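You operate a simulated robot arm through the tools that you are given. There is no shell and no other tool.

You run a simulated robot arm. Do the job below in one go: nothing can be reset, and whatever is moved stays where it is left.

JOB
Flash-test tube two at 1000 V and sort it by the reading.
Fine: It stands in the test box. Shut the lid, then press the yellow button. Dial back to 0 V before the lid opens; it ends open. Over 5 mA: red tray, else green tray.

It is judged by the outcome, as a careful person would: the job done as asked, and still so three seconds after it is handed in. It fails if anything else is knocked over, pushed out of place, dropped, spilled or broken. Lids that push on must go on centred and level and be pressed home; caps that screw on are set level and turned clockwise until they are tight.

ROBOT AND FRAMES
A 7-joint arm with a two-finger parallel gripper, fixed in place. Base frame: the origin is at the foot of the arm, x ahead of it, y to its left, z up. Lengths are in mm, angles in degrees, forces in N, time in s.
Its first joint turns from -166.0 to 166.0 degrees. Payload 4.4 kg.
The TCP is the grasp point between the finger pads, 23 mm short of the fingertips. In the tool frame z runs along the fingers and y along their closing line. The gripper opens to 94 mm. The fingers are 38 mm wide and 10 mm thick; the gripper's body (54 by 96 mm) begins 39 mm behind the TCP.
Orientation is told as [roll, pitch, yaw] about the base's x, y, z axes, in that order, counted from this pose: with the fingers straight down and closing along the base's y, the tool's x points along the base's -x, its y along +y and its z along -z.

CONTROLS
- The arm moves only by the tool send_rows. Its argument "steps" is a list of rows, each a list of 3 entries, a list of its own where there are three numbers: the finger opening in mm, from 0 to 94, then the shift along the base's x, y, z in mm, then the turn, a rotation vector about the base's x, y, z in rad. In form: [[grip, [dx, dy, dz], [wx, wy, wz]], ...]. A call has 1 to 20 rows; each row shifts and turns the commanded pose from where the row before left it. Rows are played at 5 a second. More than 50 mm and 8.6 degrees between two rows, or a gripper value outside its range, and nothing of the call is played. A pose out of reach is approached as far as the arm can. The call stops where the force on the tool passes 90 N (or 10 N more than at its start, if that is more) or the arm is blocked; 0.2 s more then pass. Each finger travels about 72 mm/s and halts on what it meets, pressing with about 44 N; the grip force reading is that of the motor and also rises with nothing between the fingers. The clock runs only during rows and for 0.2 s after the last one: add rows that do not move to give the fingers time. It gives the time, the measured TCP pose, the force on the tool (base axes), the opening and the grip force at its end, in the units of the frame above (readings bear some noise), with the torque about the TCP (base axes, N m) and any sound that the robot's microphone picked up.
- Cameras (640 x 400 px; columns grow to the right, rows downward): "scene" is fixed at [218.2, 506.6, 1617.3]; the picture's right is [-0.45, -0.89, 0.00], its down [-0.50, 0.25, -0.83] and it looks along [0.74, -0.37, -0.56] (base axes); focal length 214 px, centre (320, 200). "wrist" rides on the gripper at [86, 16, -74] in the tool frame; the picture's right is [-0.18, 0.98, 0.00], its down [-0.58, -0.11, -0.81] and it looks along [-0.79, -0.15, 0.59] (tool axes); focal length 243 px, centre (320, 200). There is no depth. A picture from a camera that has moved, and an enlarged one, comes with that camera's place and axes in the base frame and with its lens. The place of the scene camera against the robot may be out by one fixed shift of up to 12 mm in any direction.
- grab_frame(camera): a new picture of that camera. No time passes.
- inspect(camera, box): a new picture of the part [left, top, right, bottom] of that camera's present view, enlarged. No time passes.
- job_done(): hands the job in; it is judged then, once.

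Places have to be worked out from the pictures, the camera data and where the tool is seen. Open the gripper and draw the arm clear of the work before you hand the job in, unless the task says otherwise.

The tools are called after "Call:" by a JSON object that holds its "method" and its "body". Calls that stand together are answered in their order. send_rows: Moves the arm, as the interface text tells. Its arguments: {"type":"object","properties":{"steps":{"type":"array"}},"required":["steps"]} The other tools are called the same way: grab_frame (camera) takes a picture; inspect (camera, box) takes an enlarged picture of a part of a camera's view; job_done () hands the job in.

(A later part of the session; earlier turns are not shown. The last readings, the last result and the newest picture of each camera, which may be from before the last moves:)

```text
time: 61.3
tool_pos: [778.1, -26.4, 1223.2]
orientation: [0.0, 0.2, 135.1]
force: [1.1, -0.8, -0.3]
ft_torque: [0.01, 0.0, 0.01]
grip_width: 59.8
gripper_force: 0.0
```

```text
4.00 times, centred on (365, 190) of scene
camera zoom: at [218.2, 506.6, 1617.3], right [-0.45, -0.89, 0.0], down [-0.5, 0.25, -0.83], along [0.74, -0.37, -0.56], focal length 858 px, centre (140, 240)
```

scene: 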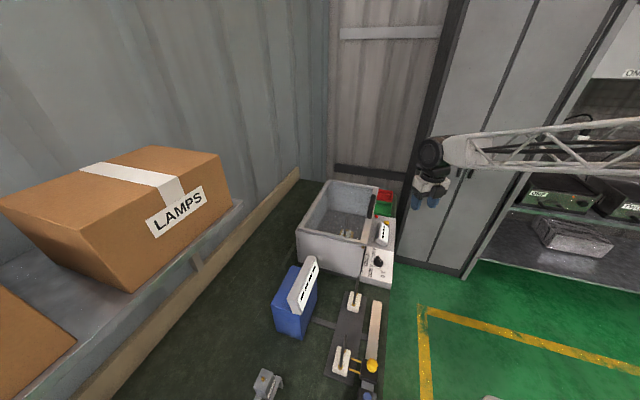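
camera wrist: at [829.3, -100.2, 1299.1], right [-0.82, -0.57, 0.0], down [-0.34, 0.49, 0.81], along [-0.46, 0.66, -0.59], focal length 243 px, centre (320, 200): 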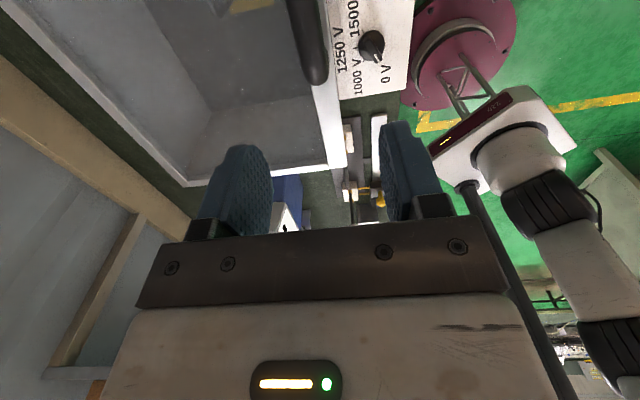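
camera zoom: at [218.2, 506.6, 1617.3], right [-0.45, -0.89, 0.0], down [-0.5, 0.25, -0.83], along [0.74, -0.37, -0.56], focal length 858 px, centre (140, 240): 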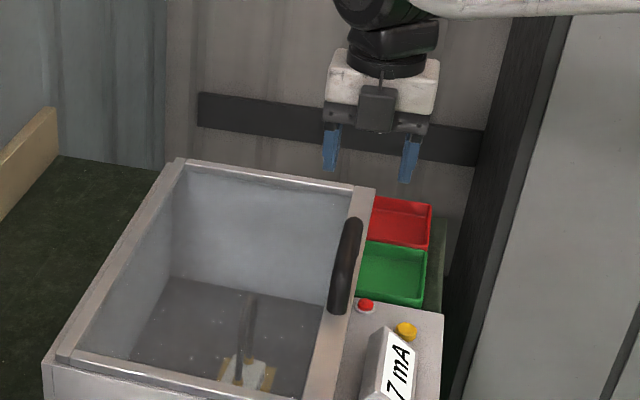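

The handle bar runs along the box axis at n≈538, spanning d≈540–668, about 22 mm thick. I centre over it (805,−44) and look again for its height.

Call:
{"method": "send_rows", "body": {"steps": [[60, [13, -9, 0], [0, 0, 0]], [60, [13, -9, -20], [0, 0, 0]], [60, [0, 0, -20], [0, 0, 0]], [60, [0, 0, 0], [0, 0, 0]], [60, [0, 0, 0], [0, 0, 0]]]}}

Call:
{"method": "grab_frame", "body": {"camera": "wrist"}}

Call:
{"method": "inspect", "body": {"camera": "wrist", "box": [220, 0, 420, 140]}}

```text
time: 62.5
tool_pos: [803.6, -43.2, 1185.0]
orientation: [-0.1, 0.0, 135.0]
force: [0.0, 0.7, -0.4]
ft_torque: [0.02, 0.01, 0.01]
grip_width: 60.0
gripper_force: 0.0
```

```text
taken
camera wrist: at [855.2, -116.7, 1259.9], right [-0.82, -0.57, 0.0], down [-0.34, 0.49, 0.81], along [-0.46, 0.66, -0.59], focal length 243 px, centre (320, 200)
```

wrist: 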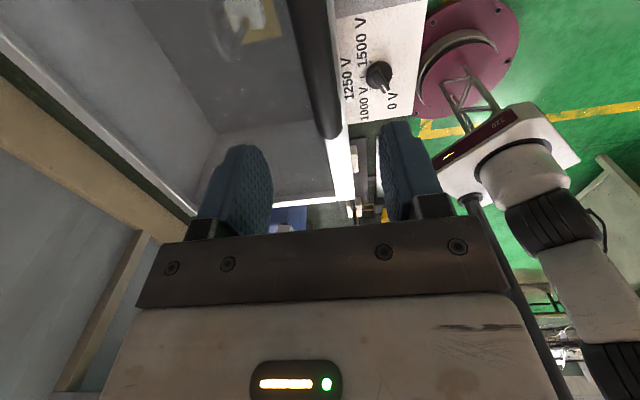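

```text
2.86 times, centred on (320, 70) of wrist
camera zoom: at [855.2, -116.7, 1259.9], right [-0.82, -0.57, 0.0], down [-0.34, 0.49, 0.81], along [-0.46, 0.66, -0.59], focal length 693 px, centre (320, 571)
```

zoom: 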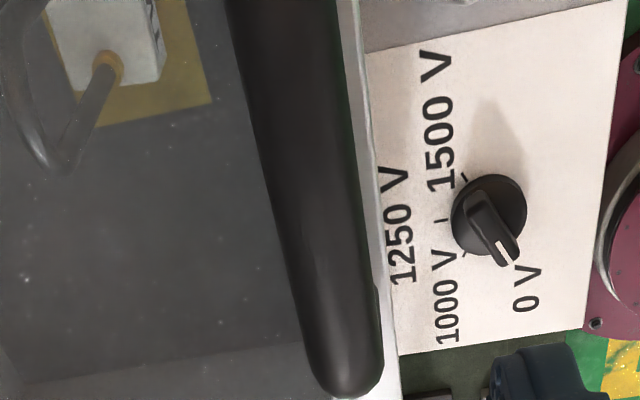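

Two wrist views put the bar's top at z≈1082 (centre ≈1072), n≈539. I align at d≈590 and lower the open fingers around the bar, keeping the tips about 17 mm above the lid.

Call:
{"method": "send_rows", "body": {"steps": [[60, [-2.4, 3.4, -30], [0, 0, 0]], [60, [-2.3, 3.3, -30], [0, 0, 0]], [60, [0, 0, -25], [0, 0, 0]], [60, [0, 0, -10], [0, 0, 0]], [60, [0, 0, 0], [0, 0, 0]], [60, [0, 0, 0], [0, 0, 0]]]}}

Call:
{"method": "grab_frame", "body": {"camera": "wrist"}}

Call:
{"method": "inspect", "body": {"camera": "scene", "box": [320, 140, 410, 240]}}

```text
time: 63.9
tool_pos: [801.4, -39.5, 1087.3]
orientation: [0.0, 0.0, 135.1]
force: [-0.6, -0.1, -0.2]
ft_torque: [0.01, 0.01, 0.02]
grip_width: 60.1
gripper_force: 0.0
```

```text
taken
camera wrist: at [851.8, -112.2, 1163.9], right [-0.82, -0.57, 0.0], down [-0.34, 0.49, 0.81], along [-0.46, 0.66, -0.59], focal length 243 px, centre (320, 200)
```

wrist: 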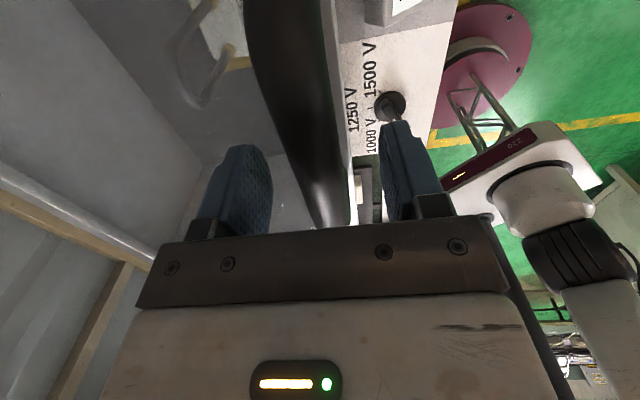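

```text
4.00 times, centred on (365, 190) of scene
camera zoom: at [218.2, 506.6, 1617.3], right [-0.45, -0.89, 0.0], down [-0.5, 0.25, -0.83], along [0.74, -0.37, -0.56], focal length 858 px, centre (140, 240)
```

zoom: 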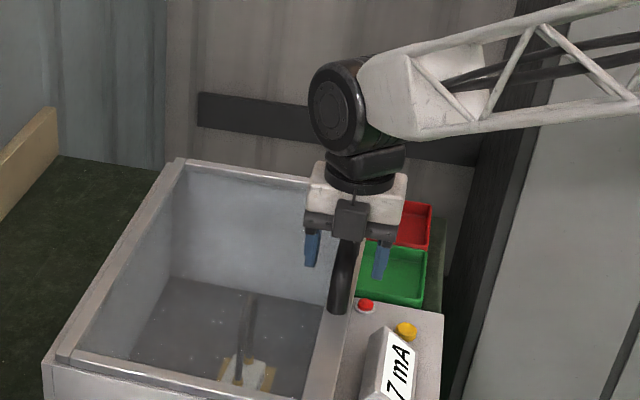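

The bar is centred between the fingers. I lower 6 mm more and close on it.

Call:
{"method": "send_rows", "body": {"steps": [[60, [0, 0, -3], [0, 0, 0]], [60, [0, 0, -3], [0, 0, 0]], [40, [0, 0, 0], [0, 0, 0]], [25, [0, 0, 0], [0, 0, 0]], [0, [0, 0, 0], [0, 0, 0]], [0, [0, 0, 0], [0, 0, 0]], [0, [0, 0, 0], [0, 0, 0]]]}}

Call:
{"method": "grab_frame", "body": {"camera": "wrist"}}

```text
time: 65.5
tool_pos: [799.8, -40.0, 1081.5]
orientation: [0.1, 0.0, 135.1]
force: [-39.4, -26.6, 6.0]
ft_torque: [0.38, 0.16, -0.32]
grip_width: 21.7
gripper_force: 44.6
```

```text
taken
camera wrist: at [850.9, -112.8, 1157.7], right [-0.82, -0.57, 0.0], down [-0.34, 0.49, 0.81], along [-0.46, 0.66, -0.59], focal length 243 px, centre (320, 200)
```

wrist: 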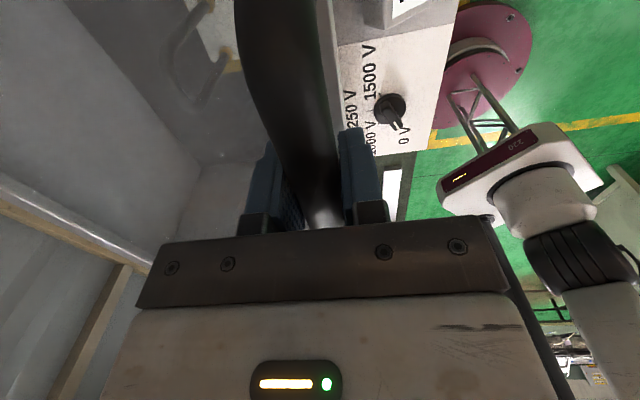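

Gripped at 21.7 mm with about 47 N pushing the tool toward −n. I relieve 2 mm that way before lifting.

Call:
{"method": "send_rows", "body": {"steps": [[0, [-0.8, -0.6, 0], [0, 0, 0]], [0, [-0.7, -0.6, 0], [0, 0, 0]], [0, [0, 0, 0], [0, 0, 0]]]}}

```text
time: 66.3
tool_pos: [799.4, -40.6, 1080.9]
orientation: [-0.1, -0.1, 135.1]
force: [-38.4, -8.3, 6.2]
ft_torque: [0.49, 0.14, -0.55]
grip_width: 21.6
gripper_force: 45.2
```

Some load is left (mainly −x). I ease a bit more.

Call:
{"method": "send_rows", "body": {"steps": [[0, [-0.9, -0.1, 0], [0, 0, 0]], [0, [-0.8, -0.1, 0], [0, 0, 0]], [0, [0, 0, 0], [0, 0, 0]]]}}

```text
time: 67.1
tool_pos: [799.3, -39.7, 1080.7]
orientation: [-0.2, 0.2, 135.2]
force: [55.2, 6.6, -10.5]
ft_torque: [-0.17, 0.27, -0.65]
grip_width: 21.6
gripper_force: 45.1
```

The load flipped sign, so the stiffness is about 55 N/mm; I go back 0.9 mm in x and begin the lift with the first few degrees of the arc.

Call:
{"method": "send_rows", "body": {"steps": [[0, [0.9, 0.1, 0], [0, 0, 0]], [0, [0, 0, 0], [0, 0, 0]]]}}

```text
time: 67.7
tool_pos: [799.4, -39.8, 1081.5]
orientation: [-0.1, 0.1, 135.1]
force: [69.3, 23.1, -11.0]
ft_torque: [-0.43, 0.27, -0.7]
grip_width: 21.8
gripper_force: 45.2
```

Unexpected response; I wait without moving to see whether the force drifts.

Call:
{"method": "send_rows", "body": {"steps": [[0, [0, 0, 0], [0, 0, 0]], [0, [0, 0, 0], [0, 0, 0]], [0, [0, 0, 0], [0, 0, 0]]]}}

```text
time: 68.5
tool_pos: [798.2, -40.0, 1080.3]
orientation: [-0.2, 0.1, 135.1]
force: [80.9, 35.8, -8.6]
ft_torque: [-0.36, 0.49, -0.72]
grip_width: 21.7
gripper_force: 45.1
```

The force keeps creeping up, so the controller integrates toward the commanded pose. I move the command +1 mm in x, +0.6 in y and watch.

Call:
{"method": "send_rows", "body": {"steps": [[0, [1.0, 0.6, 0], [0, 0, 0]], [0, [0, 0, 0], [0, 0, 0]]]}}

Call:
{"method": "send_rows", "body": {"steps": [[0, [0, 0, 0], [0, 0, 0]], [0, [0, 0, 0], [0, 0, 0]]]}}

```text
time: 69.1
tool_pos: [799.7, -38.9, 1080.7]
orientation: [0.0, 0.0, 135.0]
force: [40.1, 21.0, 4.0]
ft_torque: [-0.27, 0.18, -0.37]
grip_width: 21.5
gripper_force: 45.8
```

```text
time: 69.7
tool_pos: [799.7, -39.8, 1081.0]
orientation: [0.0, -0.1, 135.1]
force: [26.1, 14.1, 9.5]
ft_torque: [0.24, 0.55, -0.38]
grip_width: 21.3
gripper_force: 45.2
```

The load is settling to ~25 N. I now start the lift along the hinge arc, the first ~10°, and check forces.

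Call:
{"method": "send_rows", "body": {"steps": [[0, [1.2, 1.2, 11.2], [0, 0, 0]], [0, [1.55, 1.55, 11.1], [0, 0, 0]], [0, [1.9, 1.9, 11], [0, 0, 0]], [0, [2.25, 2.25, 10.8], [0, 0, 0]]]}}

Call:
{"method": "inspect", "body": {"camera": "scene", "box": [290, 130, 420, 270]}}

```text
time: 70.7
tool_pos: [806.1, -31.2, 1125.1]
orientation: [0.0, 0.1, 135.2]
force: [62.4, 43.2, -33.4]
ft_torque: [-0.51, 0.46, -0.54]
grip_width: 21.4
gripper_force: 45.2
```

```text
2.86 times, centred on (355, 200) of scene
camera zoom: at [218.2, 506.6, 1617.3], right [-0.45, -0.89, 0.0], down [-0.5, 0.25, -0.83], along [0.74, -0.37, -0.56], focal length 613 px, centre (220, 200)
```

zoom: 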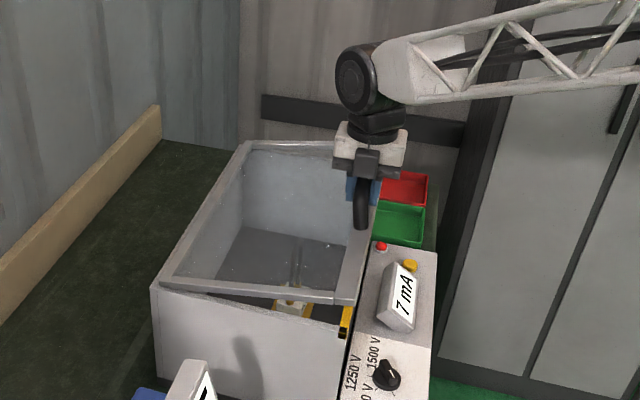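

The lid is coming up; the handle pulls the tool toward +n, so I add a little +n correction and lift on to about 20°.

Call:
{"method": "send_rows", "body": {"steps": [[0, [1.0, 1.0, 0], [0, 0, 0]], [0, [3.0, 3.0, 10.7], [0, 0, 0]], [0, [3.2, 3.2, 10.6], [0, 0, 0]], [0, [3.25, 3.25, 10.3], [0, 0, 0]], [0, [3.55, 3.55, 10.2], [0, 0, 0]]]}}

```text
time: 71.9
tool_pos: [820.8, -18.1, 1167.1]
orientation: [0.1, 0.0, 135.1]
force: [12.0, 30.8, -23.5]
ft_torque: [-0.61, -0.14, -0.32]
grip_width: 21.6
gripper_force: 44.7
```

Forces are lower now. I continue to about 30°.

Call:
{"method": "send_rows", "body": {"steps": [[0, [4.1, 4.1, 9.9], [0, 0, 0]], [0, [4.5, 4.5, 9.7], [0, 0, 0]], [0, [4.45, 4.45, 9.4], [0, 0, 0]], [0, [4.75, 4.75, 9.1], [0, 0, 0]]]}}

```text
time: 72.9
tool_pos: [839.1, -2.2, 1204.2]
orientation: [0.1, 0.1, 135.2]
force: [18.3, 16.9, -25.4]
ft_torque: [-0.56, -0.28, -0.28]
grip_width: 21.8
gripper_force: 44.4
```

Going well. Next segment to about 40°.

Call:
{"method": "send_rows", "body": {"steps": [[0, [5.2, 5.2, 8.8], [0, 0, 0]], [0, [5.4, 5.4, 8.5], [0, 0, 0]], [0, [5.5, 5.5, 8.2], [0, 0, 0]], [0, [5.8, 5.8, 7.8], [0, 0, 0]]]}}

Call:
{"method": "grab_frame", "body": {"camera": "wrist"}}

Call:
{"method": "inspect", "body": {"camera": "scene", "box": [290, 100, 420, 270]}}

```text
time: 73.9
tool_pos: [862.3, 20.4, 1237.1]
orientation: [0.0, 0.1, 135.2]
force: [-13.1, 25.2, -15.8]
ft_torque: [-0.2, -0.03, -0.43]
grip_width: 21.5
gripper_force: 44.7
```

```text
taken
camera wrist: at [913.2, -51.9, 1314.8], right [-0.82, -0.57, 0.0], down [-0.34, 0.49, 0.81], along [-0.46, 0.66, -0.59], focal length 243 px, centre (320, 200)
```

wrist: 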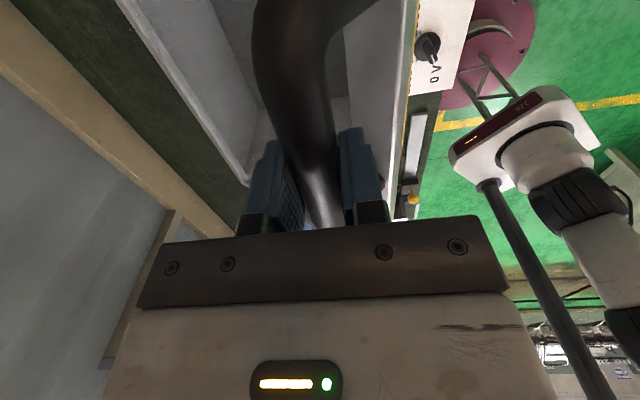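

```text
2.35 times, centred on (355, 185) of scene
camera zoom: at [218.2, 506.6, 1617.3], right [-0.45, -0.89, 0.0], down [-0.5, 0.25, -0.83], along [0.74, -0.37, -0.56], focal length 505 px, centre (238, 235)
```

zoom: 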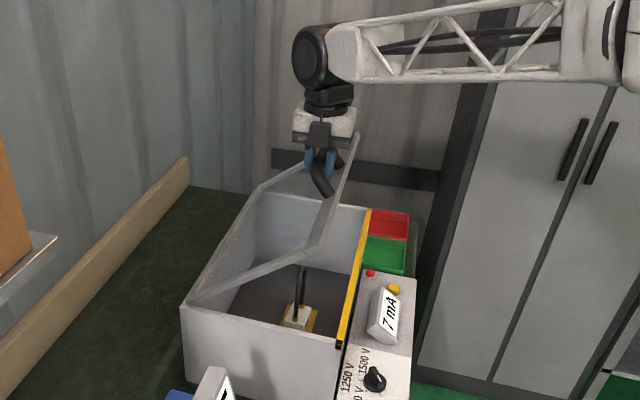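

The lid is halfway up and the forces are small. I continue to about 60°.

Call:
{"method": "send_rows", "body": {"steps": [[0, [5.8, 6.2, 7.5], [0, 0, 0]], [0, [6.0, 6.4, 7.1], [0, 0, 0]], [0, [6.45, 6.45, 6.6], [0, 0, 0]], [0, [6.65, 6.65, 6.3], [0, 0, 0]]]}}

Call:
{"method": "send_rows", "body": {"steps": [[0, [6.8, 6.8, 5.9], [0, 0, 0]], [0, [7.0, 7.0, 5.4], [0, 0, 0]], [0, [7.2, 7.2, 5.0], [0, 0, 0]], [0, [7.3, 7.3, 4.6], [0, 0, 0]]]}}

```text
time: 74.9
tool_pos: [885.8, 46.0, 1265.0]
orientation: [0.0, 0.1, 135.1]
force: [20.5, -16.6, -13.2]
ft_torque: [-0.44, -0.08, -0.21]
grip_width: 21.6
gripper_force: 45.7
```

```text
time: 75.9
tool_pos: [912.5, 74.3, 1288.1]
orientation: [0.0, -0.1, 135.1]
force: [16.9, -10.3, -23.4]
ft_torque: [-0.19, 0.0, -0.75]
grip_width: 21.8
gripper_force: 44.7
```

Tracking the arc well (about 60°). On to about 70°, then close to the original 77°.

Call:
{"method": "send_rows", "body": {"steps": [[0, [7.5, 7.5, 4.1], [0, 0, 0]], [0, [7.6, 7.6, 3.6], [0, 0, 0]], [0, [7.65, 7.65, 3.2], [0, 0, 0]], [0, [7.8, 7.8, 2.7], [0, 0, 0]]]}}

Call:
{"method": "send_rows", "body": {"steps": [[0, [7.85, 7.85, 2.2], [0, 0, 0]], [0, [7.9, 7.9, 1.7], [0, 0, 0]], [0, [0, 0, 0], [0, 0, 0]]]}}

Call:
{"method": "grab_frame", "body": {"camera": "wrist"}}

Call:
{"method": "inspect", "body": {"camera": "scene", "box": [280, 90, 420, 270]}}

```text
time: 76.9
tool_pos: [942.6, 105.0, 1303.1]
orientation: [-0.1, 0.1, 135.2]
force: [2.9, -7.0, -4.2]
ft_torque: [-0.3, 0.17, -0.62]
grip_width: 21.5
gripper_force: 45.2
```

```text
time: 77.7
tool_pos: [958.5, 121.7, 1307.2]
orientation: [-0.2, 0.2, 135.1]
force: [2.8, -6.1, 15.5]
ft_torque: [-0.12, 0.12, -0.72]
grip_width: 21.7
gripper_force: 44.8
```

```text
taken
camera wrist: at [1010.9, 49.1, 1383.1], right [-0.82, -0.57, 0.0], down [-0.34, 0.49, 0.81], along [-0.45, 0.66, -0.59], focal length 243 px, centre (320, 200)
```

wrist: 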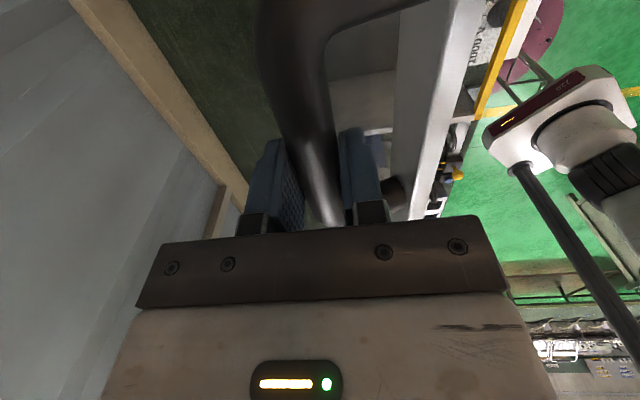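

```text
2.22 times, centred on (350, 180) of scene
camera zoom: at [218.2, 506.6, 1617.3], right [-0.45, -0.89, 0.0], down [-0.5, 0.25, -0.83], along [0.74, -0.37, -0.56], focal length 477 px, centre (253, 244)
```

zoom: 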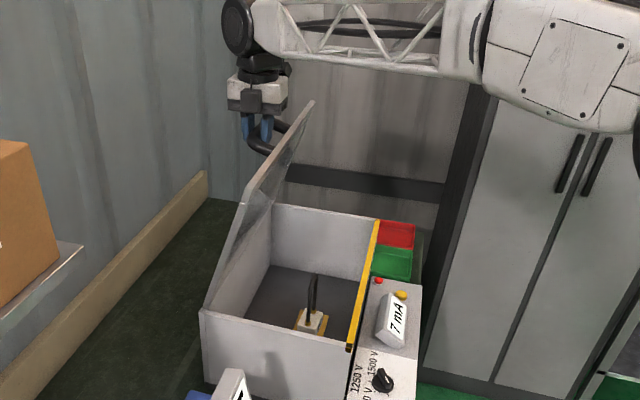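

The lid is at about 75°. I bring it the last couple of degrees to its original open angle and watch for a stop.

Call:
{"method": "send_rows", "body": {"steps": [[0, [3.2, 3.2, 0.5], [0, 0, 0]], [0, [3.2, 3.2, 0.5], [0, 0, 0]], [0, [0, 0, 0], [0, 0, 0]], [0, [0, 0, 0], [0, 0, 0]]]}}

```text
time: 78.7
tool_pos: [965.3, 127.6, 1307.9]
orientation: [-0.1, 0.1, 135.1]
force: [9.8, -14.9, 34.3]
ft_torque: [0.06, 0.09, -0.55]
grip_width: 21.8
gripper_force: 44.9
```

No stop felt yet. I ease z up 1 mm and try 4 mm further back to see whether there is a stop.

Call:
{"method": "send_rows", "body": {"steps": [[0, [1.4, 1.4, 1.0], [0, 0, 0]], [0, [1.4, 1.4, 0.3], [0, 0, 0]], [0, [0, 0, 0], [0, 0, 0]], [0, [0, 0, 0], [0, 0, 0]]]}}

```text
time: 79.7
tool_pos: [967.6, 130.1, 1306.2]
orientation: [-0.1, 0.2, 135.0]
force: [14.0, -20.1, 29.0]
ft_torque: [-0.18, -0.15, -0.56]
grip_width: 22.0
gripper_force: 44.9
```

There is no stop; the lid is at about 78°, as it was at first. I open the fingers just a little, still caging the bar, to see whether the lid stays by itself.

Call:
{"method": "send_rows", "body": {"steps": [[34, [0, 0, 0], [0, 0, 0]], [34, [0, 0, 0], [0, 0, 0]], [34, [0, 0, 0], [0, 0, 0]], [34, [0, 0, 0], [0, 0, 0]], [34, [0, 0, 0], [0, 0, 0]]]}}

Call:
{"method": "inspect", "body": {"camera": "wrist", "box": [220, 100, 460, 250]}}

Call:
{"method": "inspect", "body": {"camera": "scene", "box": [280, 90, 400, 220]}}

```text
time: 80.9
tool_pos: [967.4, 129.9, 1306.6]
orientation: [0.1, 0.0, 135.0]
force: [0.4, -0.1, -0.1]
ft_torque: [0.01, -0.03, 0.0]
grip_width: 34.1
gripper_force: 0.1
```

```text
2.67 times, centred on (340, 175) of wrist
camera zoom: at [1018.7, 57.6, 1383.1], right [-0.82, -0.57, 0.0], down [-0.34, 0.49, 0.81], along [-0.46, 0.66, -0.59], focal length 647 px, centre (267, 267)
```

zoom: 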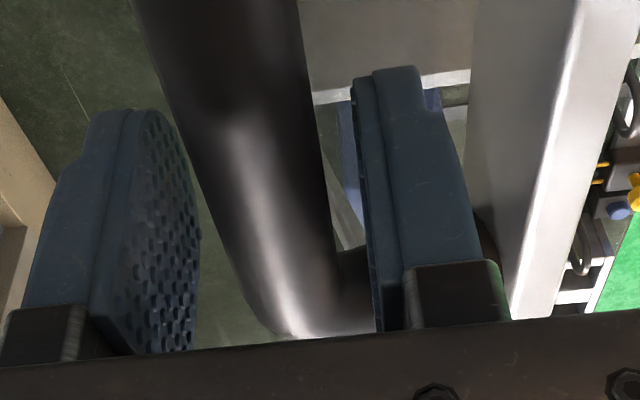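

```text
3.08 times, centred on (340, 155) of scene
camera zoom: at [218.2, 506.6, 1617.3], right [-0.45, -0.89, 0.0], down [-0.5, 0.25, -0.83], along [0.74, -0.37, -0.56], focal length 660 px, centre (258, 338)
```

zoom: 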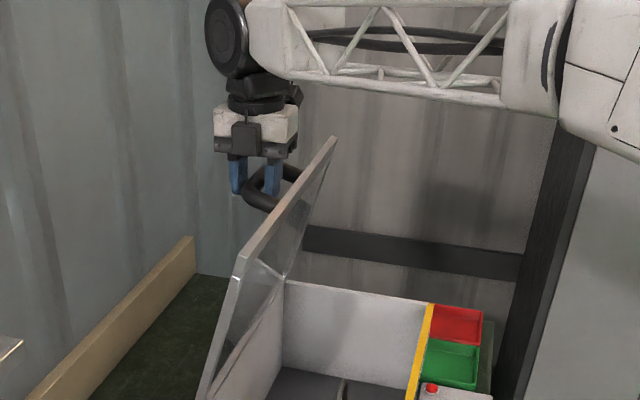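

The forces are zero and the lid holds itself. I withdraw the fingers straight up off the handle.

Call:
{"method": "send_rows", "body": {"steps": [[36, [0, 0, 10], [0, 0, 0]], [36, [0, 0, 15], [0, 0, 0]], [36, [0, 0, 25], [0, 0, 0]], [36, [0, 0, 30], [0, 0, 0]], [36, [0, 0, 30], [0, 0, 0]], [36, [0, 0, 0], [0, 0, 0]]]}}

Call:
{"method": "grab_frame", "body": {"camera": "scene"}}

Call:
{"method": "grab_frame", "body": {"camera": "wrist"}}

```text
time: 82.3
tool_pos: [965.2, 130.4, 1418.2]
orientation: [0.0, 0.0, 135.0]
force: [0.8, 0.5, 0.2]
ft_torque: [-0.01, 0.02, -0.03]
grip_width: 36.3
gripper_force: 0.2
```

```text
taken
```

scene: 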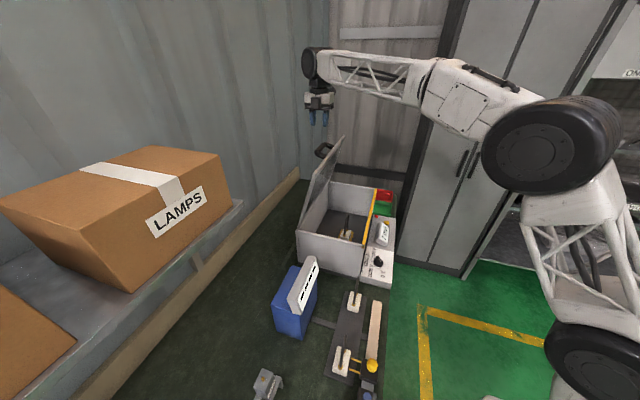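

```text
taken
camera wrist: at [1017.0, 57.7, 1494.6], right [-0.82, -0.57, 0.0], down [-0.34, 0.49, 0.81], along [-0.46, 0.66, -0.59], focal length 243 px, centre (320, 200)
```

wrist: 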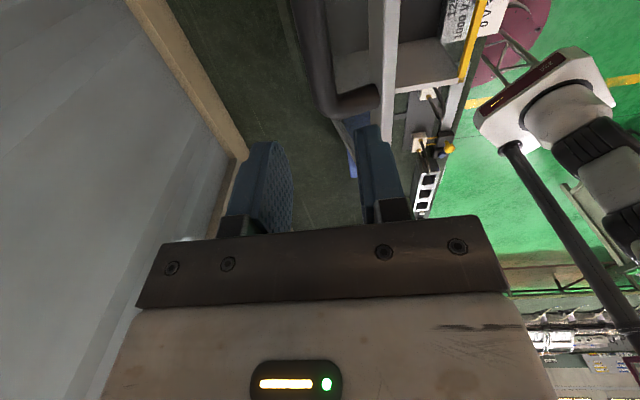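

The lid stays open as it was at the start. I now move over to the −n side, turning the tool back to −45°, and descend to a place from which the wrist camera looks at the trays.

Call:
{"method": "send_rows", "body": {"steps": [[50, [-11, -23, 0], [0, 0, -0.1428]], [50, [-11, -23, 0], [0, 0, -0.1428]], [50, [-11, -23, 0], [0, 0, -0.1428]], [50, [-11, -23, 0], [0, 0, -0.1428]], [50, [-11, -23, 0], [0, 0, -0.1428]], [50, [-11, -23, 0], [0, 0, -0.1428]], [50, [-11, -23, 0], [0, 0, -0.1428]], [50, [-11, -23, 0], [0, 0, -0.1428]], [50, [-11, -23, 0], [0, 0, -0.1428]], [50, [-11, -23, 0], [0, 0, -0.1428]], [50, [-11, -23, 0], [0, 0, -0.1428]]]}}

Call:
{"method": "send_rows", "body": {"steps": [[50, [0, 0, -22], [0, 0, -0.1428]], [50, [0, 0, -22], [0, 0, -0.1428]], [50, [0, 0, -22], [0, 0, -0.1428]], [50, [0, 0, -22], [0, 0, -0.1428]], [50, [0, 0, -22], [0, 0, -0.1428]], [50, [0, 0, -22], [0, 0, -0.1428]], [50, [0, 0, -22], [0, 0, -0.1428]], [50, [0, 0, -22], [0, 0, -0.1428]], [50, [0, 0, -22], [0, 0, -0.1428]], [50, [0, 0, -22], [0, 0, -0.1428]], [50, [0, 0, -22], [0, 0, -0.1428]], [50, [0, 0, 0], [0, 0, 0]]]}}

Call:
{"method": "grab_frame", "body": {"camera": "wrist"}}

Call:
{"method": "grab_frame", "body": {"camera": "scene"}}

```text
time: 84.7
tool_pos: [850.0, -123.0, 1417.0]
orientation: [0.0, 0.1, 45.0]
force: [-0.9, -0.3, -0.1]
ft_torque: [0.0, 0.03, -0.02]
grip_width: 50.0
gripper_force: 0.1
```

```text
time: 87.3
tool_pos: [847.5, -123.1, 1174.8]
orientation: [-0.1, 0.0, -45.0]
force: [-0.4, -0.7, 1.3]
ft_torque: [0.02, 0.0, -0.02]
grip_width: 50.2
gripper_force: 0.0
```

```text
taken
camera wrist: at [799.3, -50.3, 1251.3], right [0.82, 0.57, 0.0], down [0.34, -0.49, 0.81], along [0.46, -0.66, -0.59], focal length 243 px, centre (320, 200)
```

wrist: 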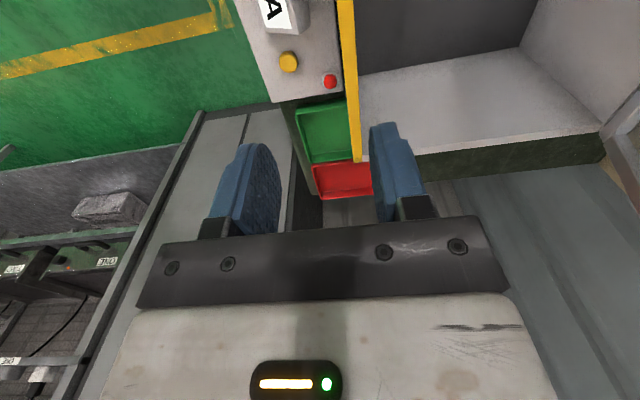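

```text
taken
```

scene: 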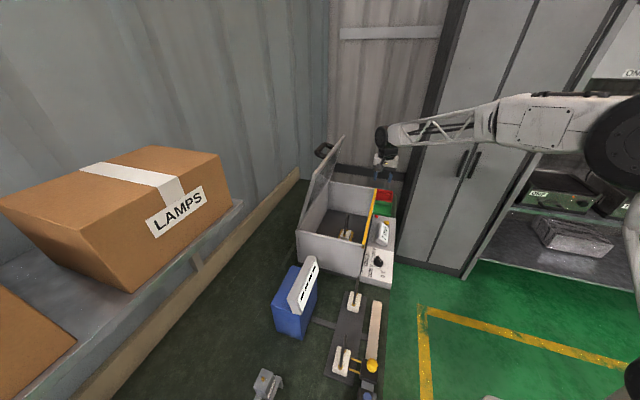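

Both trays are in view beyond the console. I zoom to measure them.

Call:
{"method": "inspect", "body": {"camera": "wrist", "box": [280, 70, 400, 210]}}

Call:
{"method": "inspect", "body": {"camera": "scene", "box": [360, 175, 410, 225]}}

```text
2.86 times, centred on (340, 140) of wrist
camera zoom: at [799.3, -50.3, 1251.3], right [0.82, 0.57, 0.0], down [0.34, -0.49, 0.81], along [0.46, -0.66, -0.59], focal length 693 px, centre (263, 371)
```

zoom: 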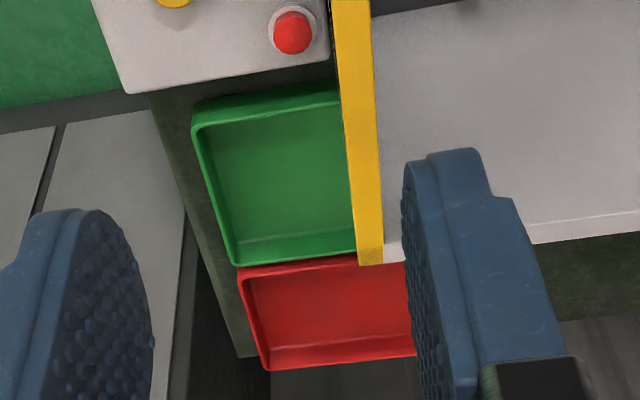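

```text
8.00 times, centred on (385, 200) of scene
camera zoom: at [218.2, 506.6, 1617.3], right [-0.45, -0.89, 0.0], down [-0.5, 0.25, -0.83], along [0.74, -0.37, -0.56], focal length 1716 px, centre (-200, 200)
```

zoom: 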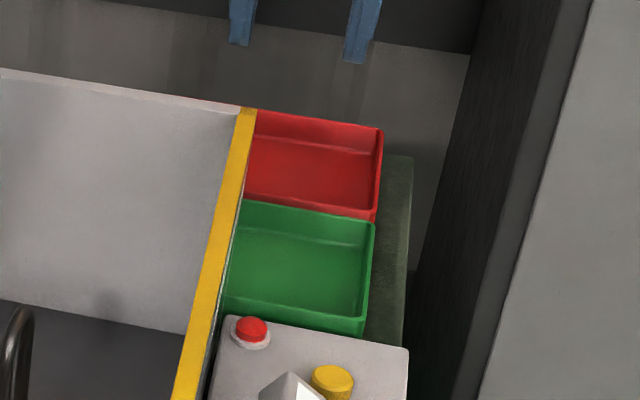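

Red tray spans roughly n 430–610, d 981–1115, centre about (1107,−371), which is about 1170 mm from the base. I test in free air how far the arm really reaches with the tool pointing down.

Call:
{"method": "send_rows", "body": {"steps": [[50, [27.6, -31, -3], [0, 0, 0]], [50, [27.6, -31, -3], [0, 0, 0]], [50, [27.6, -31, -3], [0, 0, 0]], [50, [27.6, -31, -3], [0, 0, 0]], [50, [27.6, -31, -3], [0, 0, 0]], [50, [27.6, -31, -3], [0, 0, 0]], [50, [27.6, -31, -3], [0, 0, 0]], [50, [0, 0, 0], [0, 0, 0]]]}}

Call:
{"method": "grab_frame", "body": {"camera": "scene"}}

Call:
{"method": "grab_frame", "body": {"camera": "wrist"}}

```text
time: 89.1
tool_pos: [1041.0, -339.7, 1153.4]
orientation: [0.0, 0.1, -44.9]
force: [-0.3, -0.1, 0.3]
ft_torque: [0.02, -0.02, 0.0]
grip_width: 50.2
gripper_force: 0.0
```

```text
taken
```

scene: 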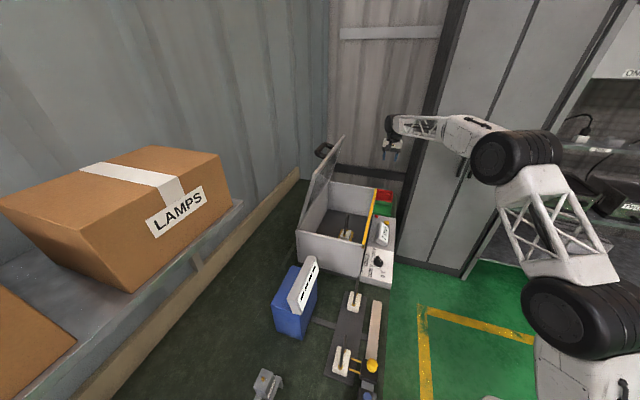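

```text
taken
camera wrist: at [992.8, -267.7, 1229.9], right [0.82, 0.57, 0.0], down [0.34, -0.49, 0.81], along [0.46, -0.66, -0.59], focal length 243 px, centre (320, 200)
```

wrist: 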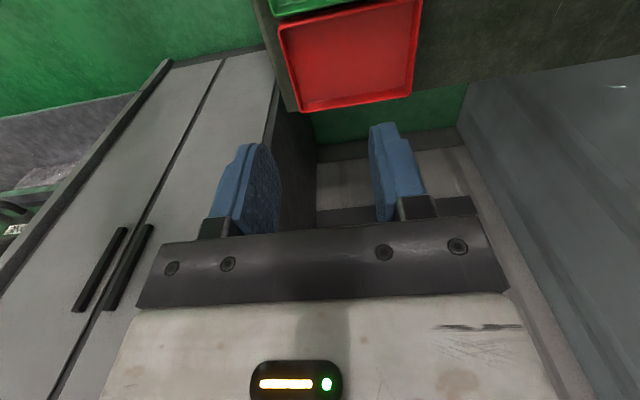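

The arm follows at 1095 mm, so the tray is within reach with the tool down. From here I measure the red tray precisely.

Call:
{"method": "inspect", "body": {"camera": "wrist", "box": [250, 0, 450, 130]}}

```text
3.08 times, centred on (350, 65) of wrist
camera zoom: at [992.8, -267.7, 1229.9], right [0.82, 0.57, 0.0], down [0.34, -0.49, 0.81], along [0.46, -0.66, -0.59], focal length 746 px, centre (228, 615)
```

zoom: 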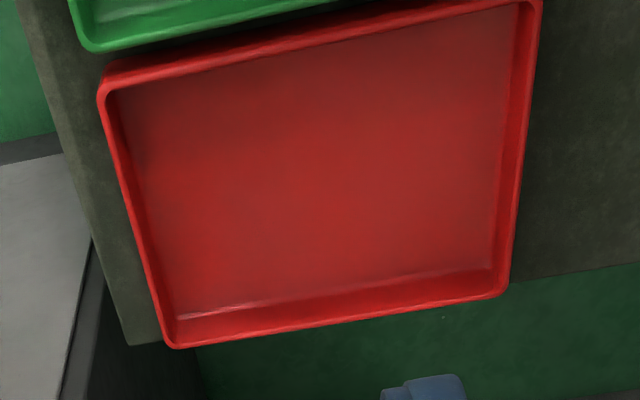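

Cross-checking three views puts the tray rim at z≈840, n 433–622, d 1010–1142. I check that the arm can get to about (1107,−385) at z≈960 with the tool down.

Call:
{"method": "send_rows", "body": {"steps": [[50, [13, -9, -38], [0, 0, 0]], [50, [13, -9, -38], [0, 0, 0]], [50, [13, -9, -38], [0, 0, 0]], [50, [13, -9, -38], [0, 0, 0]], [50, [13, -9, -38], [0, 0, 0]], [50, [0, 0, 0], [0, 0, 0]], [50, [0, 0, 0], [0, 0, 0]]]}}

Call:
{"method": "grab_frame", "body": {"camera": "scene"}}

Call:
{"method": "grab_frame", "body": {"camera": "wrist"}}

```text
time: 90.7
tool_pos: [1105.3, -384.9, 962.4]
orientation: [-0.1, 0.0, -44.8]
force: [0.5, 0.3, 0.7]
ft_torque: [0.01, -0.02, 0.04]
grip_width: 49.9
gripper_force: 0.2
```

```text
taken
```

scene: 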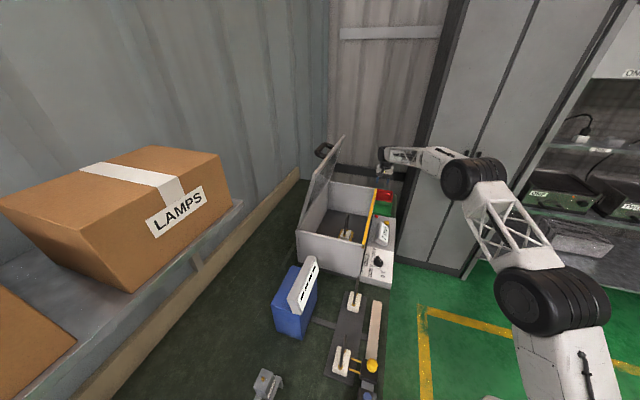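

```text
taken
camera wrist: at [1058.4, -312.6, 1038.0], right [0.82, 0.57, 0.0], down [0.34, -0.49, 0.81], along [0.46, -0.66, -0.59], focal length 243 px, centre (320, 200)
```

wrist: 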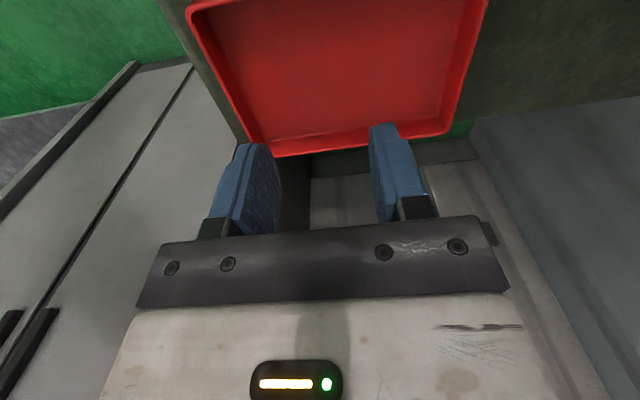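

The pose is reached without trouble. I zoom once here to refine the tray's rim height.

Call:
{"method": "inspect", "body": {"camera": "wrist", "box": [170, 0, 500, 170]}}

```text
1.94 times, centred on (335, 85) of wrist
camera zoom: at [1058.4, -312.6, 1038.0], right [0.82, 0.57, 0.0], down [0.34, -0.49, 0.81], along [0.46, -0.66, -0.59], focal length 470 px, centre (291, 423)
```

zoom: 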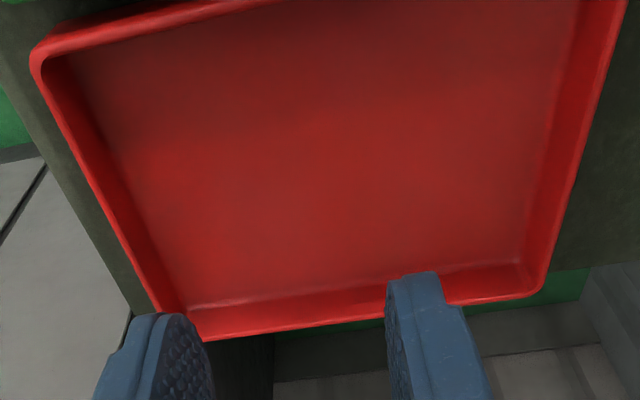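

Tray geometry is confirmed and reachable. I now go back up and over the box to look closely at tube TWO.

Call:
{"method": "send_rows", "body": {"steps": [[70, [0, 0, 48], [0, 0, 0]], [70, [0, 0, 48], [0, 0, 0]], [70, [0, 0, 48], [0, 0, 0]], [70, [0, 0, 48], [0, 0, 0]], [70, [0, 0, 48], [0, 0, 0]], [70, [-24.5, 41, 0], [0, 0, 0]], [70, [-24.5, 41, 0], [0, 0, 0]], [70, [-24.5, 41, 0], [0, 0, 0]], [70, [-24.5, 41, 0], [0, 0, 0]], [70, [-24.5, 41, 0], [0, 0, 0]], [70, [-24.5, 41, 0], [0, 0, 0]], [70, [-24.5, 41, 0], [0, 0, 0]], [70, [-24.5, 41, 0], [0, 0, 0]], [70, [-24.5, 41, 0], [0, 0, 0]], [70, [-24.5, 41, 0], [0, 0, 0]], [70, [-24.5, 41, 0], [0, 0, 0]], [70, [0, 0, -25], [0, 0, 0]], [70, [0, 0, -25], [0, 0, 0]], [70, [0, 0, 0], [0, 0, 0]]]}}

Call:
{"method": "grab_frame", "body": {"camera": "wrist"}}

Call:
{"method": "inspect", "body": {"camera": "wrist", "box": [250, 0, 410, 150]}}

Call:
{"method": "grab_frame", "body": {"camera": "scene"}}

```text
time: 94.7
tool_pos: [834.6, 68.0, 1153.0]
orientation: [0.0, 0.0, -44.9]
force: [-0.5, -1.0, 0.4]
ft_torque: [0.01, -0.02, 0.01]
grip_width: 70.1
gripper_force: 0.0
```

```text
taken
camera wrist: at [787.2, 139.9, 1229.0], right [0.82, 0.57, 0.0], down [0.34, -0.49, 0.81], along [0.46, -0.66, -0.59], focal length 243 px, centre (320, 200)
```

wrist: 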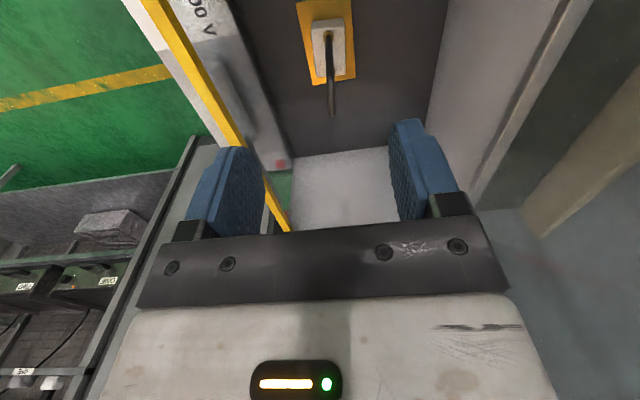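

```text
2.67 times, centred on (330, 75) of wrist
camera zoom: at [787.2, 139.9, 1229.0], right [0.82, 0.57, 0.0], down [0.34, -0.49, 0.81], along [0.46, -0.66, -0.59], focal length 647 px, centre (293, 533)
```

zoom: 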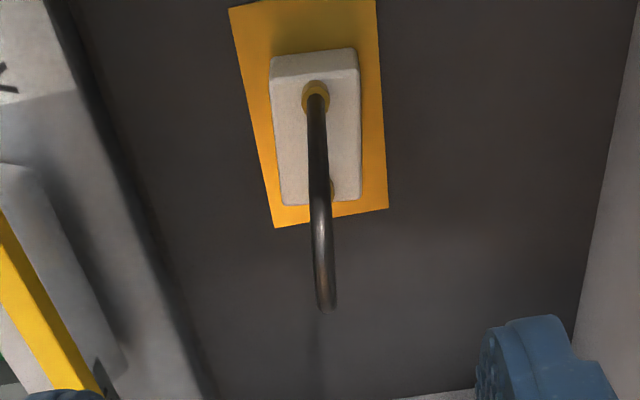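

```text
taken
```

scene: 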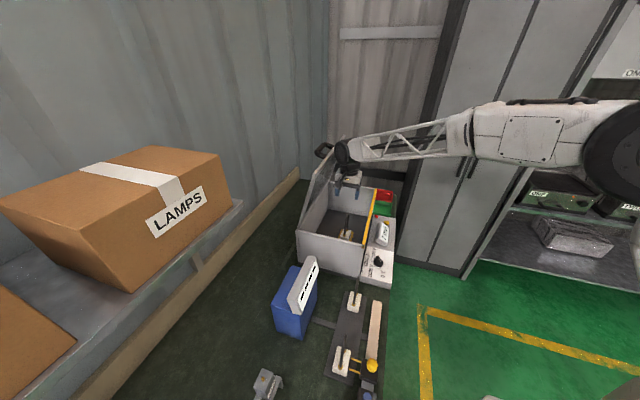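

Tube TWO's loop stands in the plane n≈642, centred near d≈606, loop top z≈995, legs 44 mm apart; the block is about 72×41 mm. I will take it by the top arch with the fingers closing across it; first I move above it and look.

Call:
{"method": "send_rows", "body": {"steps": [[70, [16, -13.7, 0], [0, 0, 0]], [70, [16, -13.7, 0], [0, 0, 0]], [70, [16, -13.6, 0], [0, 0, 0]], [70, [0, 0, -30], [0, 0, 0]], [70, [0, 0, -30], [0, 0, 0]], [70, [0, 0, -25], [0, 0, 0]], [70, [0, 0, 0], [0, 0, 0]], [70, [0, 0, 0], [0, 0, 0]]]}}

Call:
{"method": "grab_frame", "body": {"camera": "wrist"}}

Call:
{"method": "inspect", "body": {"camera": "wrist", "box": [240, 0, 400, 160]}}

Call:
{"method": "inspect", "body": {"camera": "scene", "box": [290, 120, 420, 270]}}

```text
time: 96.5
tool_pos: [883.1, 28.3, 1066.4]
orientation: [0.0, 0.1, -44.8]
force: [-0.3, 0.0, 0.2]
ft_torque: [0.03, 0.02, 0.0]
grip_width: 69.8
gripper_force: 0.0
```

```text
taken
camera wrist: at [834.2, 99.4, 1142.3], right [0.82, 0.57, 0.0], down [0.34, -0.49, 0.81], along [0.46, -0.66, -0.59], focal length 243 px, centre (320, 200)
```

wrist: 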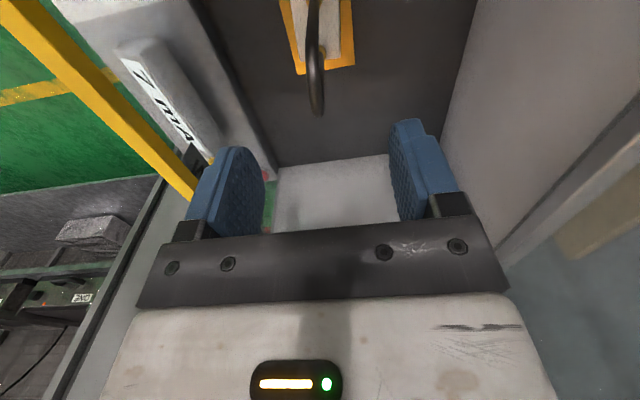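

```text
2.50 times, centred on (320, 80) of wrist
camera zoom: at [834.2, 99.4, 1142.3], right [0.82, 0.57, 0.0], down [0.34, -0.49, 0.81], along [0.46, -0.66, -0.59], focal length 606 px, centre (320, 500)
```

zoom: 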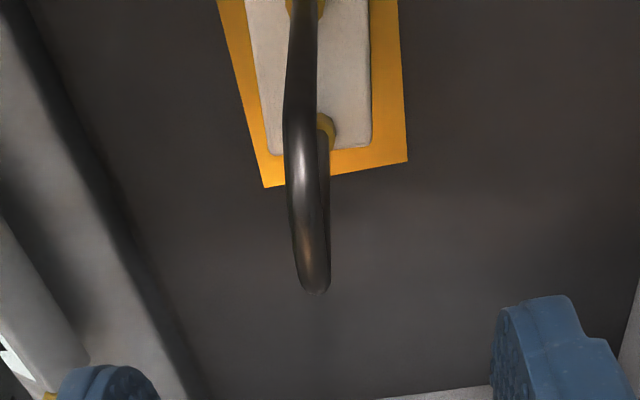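

```text
2.67 times, centred on (355, 195) of scene
camera zoom: at [218.2, 506.6, 1617.3], right [-0.45, -0.89, 0.0], down [-0.5, 0.25, -0.83], along [0.74, -0.37, -0.56], focal length 572 px, centre (227, 213)
```

zoom: 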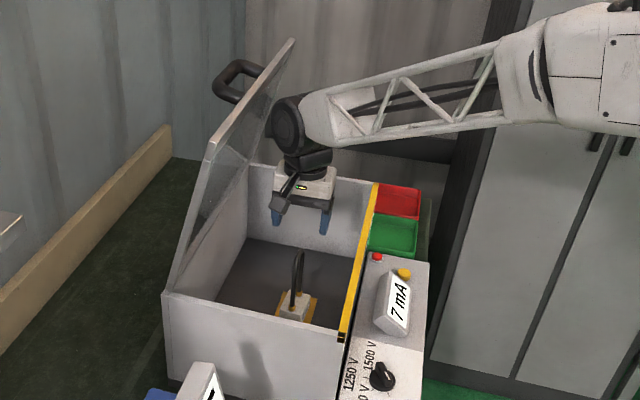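

The loop sits about 2 mm to −n of the tool axis and centred in d. I correct and descend around the arch in two stages.

Call:
{"method": "send_rows", "body": {"steps": [[70, [-0.7, -0.7, -15], [0, 0, 0]], [70, [-0.7, -0.7, -15], [0, 0, 0]], [70, [0, 0, -15], [0, 0, 0]], [70, [0, 0, 0], [0, 0, 0]], [70, [0, 0, 0], [0, 0, 0]]]}}

Call:
{"method": "grab_frame", "body": {"camera": "wrist"}}

Call:
{"method": "inspect", "body": {"camera": "wrist", "box": [240, 60, 400, 220]}}

Call:
{"method": "inspect", "body": {"camera": "scene", "box": [290, 120, 420, 270]}}

```text
time: 97.7
tool_pos: [882.0, 24.9, 1024.9]
orientation: [0.0, 0.1, -44.8]
force: [0.0, 0.4, -0.5]
ft_torque: [-0.03, 0.01, -0.05]
grip_width: 70.0
gripper_force: 0.0
```

```text
taken
camera wrist: at [833.7, 96.9, 1100.3], right [0.82, 0.57, 0.0], down [0.34, -0.49, 0.81], along [0.46, -0.66, -0.59], focal length 243 px, centre (320, 200)
```

wrist: 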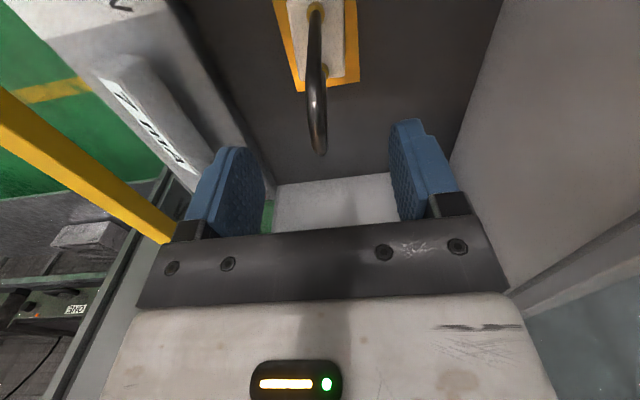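

```text
2.50 times, centred on (320, 140) of wrist
camera zoom: at [833.7, 96.9, 1100.3], right [0.82, 0.57, 0.0], down [0.34, -0.49, 0.81], along [0.46, -0.66, -0.59], focal length 606 px, centre (320, 350)
```

zoom: 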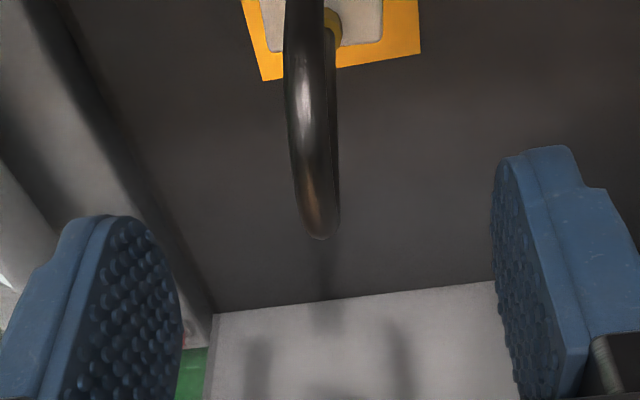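

```text
2.67 times, centred on (355, 195) of scene
camera zoom: at [218.2, 506.6, 1617.3], right [-0.45, -0.89, 0.0], down [-0.5, 0.25, -0.83], along [0.74, -0.37, -0.56], focal length 572 px, centre (227, 213)
```

zoom: 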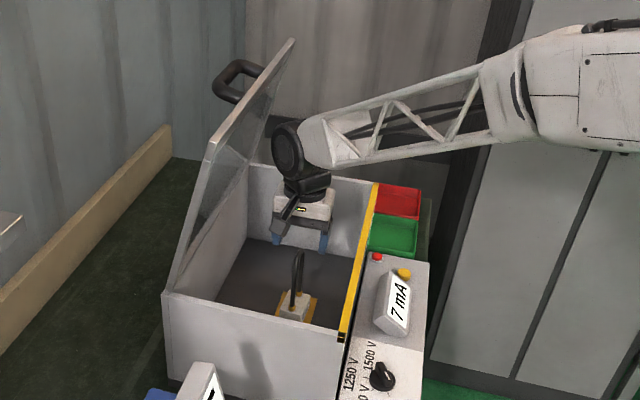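

The arch is centred in the view. I descend the remaining ~44 mm so the pads straddle the arch.

Call:
{"method": "send_rows", "body": {"steps": [[70, [0, 0, -15], [0, 0, 0]], [70, [0, 0, -15], [0, 0, 0]], [70, [0, 0, -12], [0, 0, 0]], [70, [0, 0, 0], [0, 0, 0]], [70, [0, 0, 0], [0, 0, 0]]]}}

Call:
{"method": "inspect", "body": {"camera": "wrist", "box": [200, 80, 440, 240]}}

Call:
{"method": "inspect", "body": {"camera": "scene", "box": [310, 170, 390, 260]}}

```text
time: 98.9
tool_pos: [882.0, 23.8, 983.5]
orientation: [0.0, 0.0, -44.8]
force: [0.1, -0.8, 0.7]
ft_torque: [0.01, 0.05, 0.04]
grip_width: 69.9
gripper_force: 0.1
```

```text
2.50 times, centred on (320, 160) of wrist
camera zoom: at [835.1, 96.9, 1058.7], right [0.82, 0.57, 0.0], down [0.34, -0.49, 0.81], along [0.46, -0.66, -0.59], focal length 606 px, centre (320, 300)
```

zoom: 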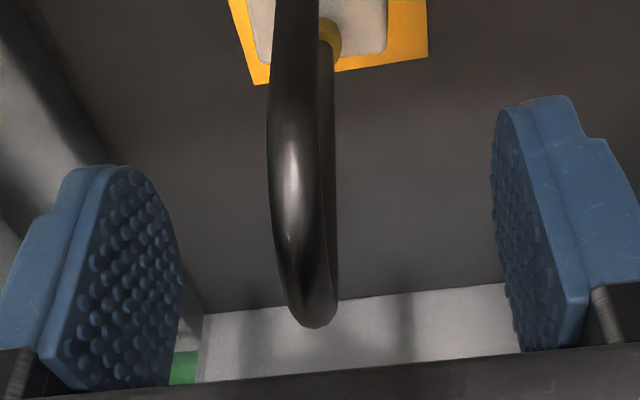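

```text
4.44 times, centred on (350, 215) of scene
camera zoom: at [218.2, 506.6, 1617.3], right [-0.45, -0.89, 0.0], down [-0.5, 0.25, -0.83], along [0.74, -0.37, -0.56], focal length 953 px, centre (187, 133)
```

zoom: 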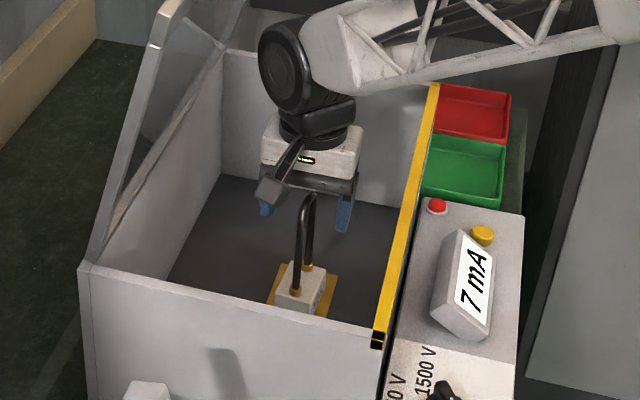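

The arch is between the pads, aligned within about a millimetre. I close the fingers gradually on it.

Call:
{"method": "send_rows", "body": {"steps": [[50, [0, 0, 0], [0, 0, 0]], [35, [0, 0, 0], [0, 0, 0]], [24, [0, 0, 0], [0, 0, 0]], [18, [0, 0, 0], [0, 0, 0]], [14, [0, 0, 0], [0, 0, 0]], [10, [0, 0, 0], [0, 0, 0]], [4, [0, 0, 0], [0, 0, 0]], [0, [0, 0, 0], [0, 0, 0]], [0, [0, 0, 0], [0, 0, 0]]]}}

Call:
{"method": "inspect", "body": {"camera": "wrist", "box": [200, 80, 440, 240]}}

Call:
{"method": "inspect", "body": {"camera": "scene", "box": [310, 170, 390, 260]}}

```text
time: 100.9
tool_pos: [882.7, 24.8, 981.8]
orientation: [0.0, 0.1, -44.8]
force: [0.3, 0.9, 0.5]
ft_torque: [-0.02, -0.04, 0.05]
grip_width: 8.2
gripper_force: 43.7
```

```text
2.50 times, centred on (320, 160) of wrist
camera zoom: at [835.1, 96.9, 1058.8], right [0.82, 0.57, 0.0], down [0.34, -0.49, 0.81], along [0.46, -0.66, -0.59], focal length 606 px, centre (320, 300)
```

zoom: 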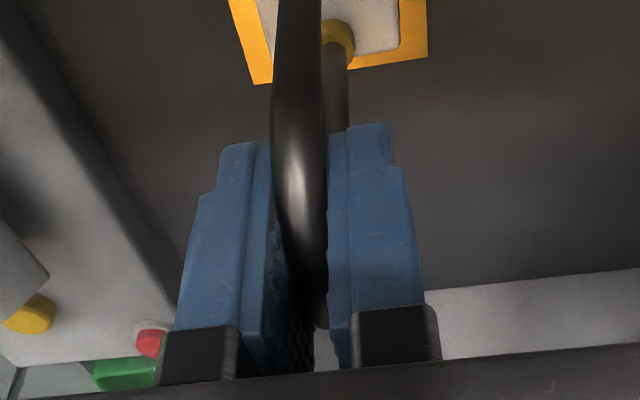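

```text
4.44 times, centred on (350, 215) of scene
camera zoom: at [218.2, 506.6, 1617.3], right [-0.45, -0.89, 0.0], down [-0.5, 0.25, -0.83], along [0.74, -0.37, -0.56], focal length 953 px, centre (187, 133)
```

zoom: 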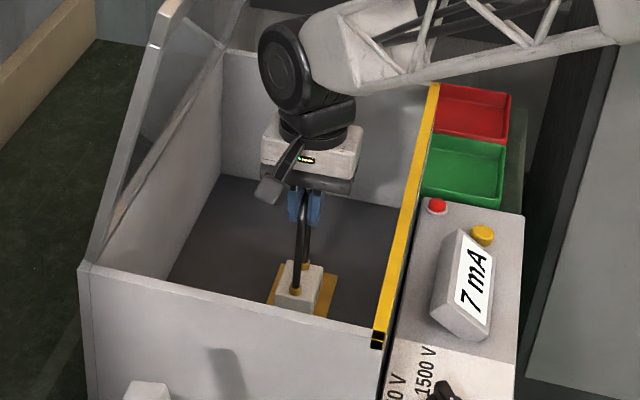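

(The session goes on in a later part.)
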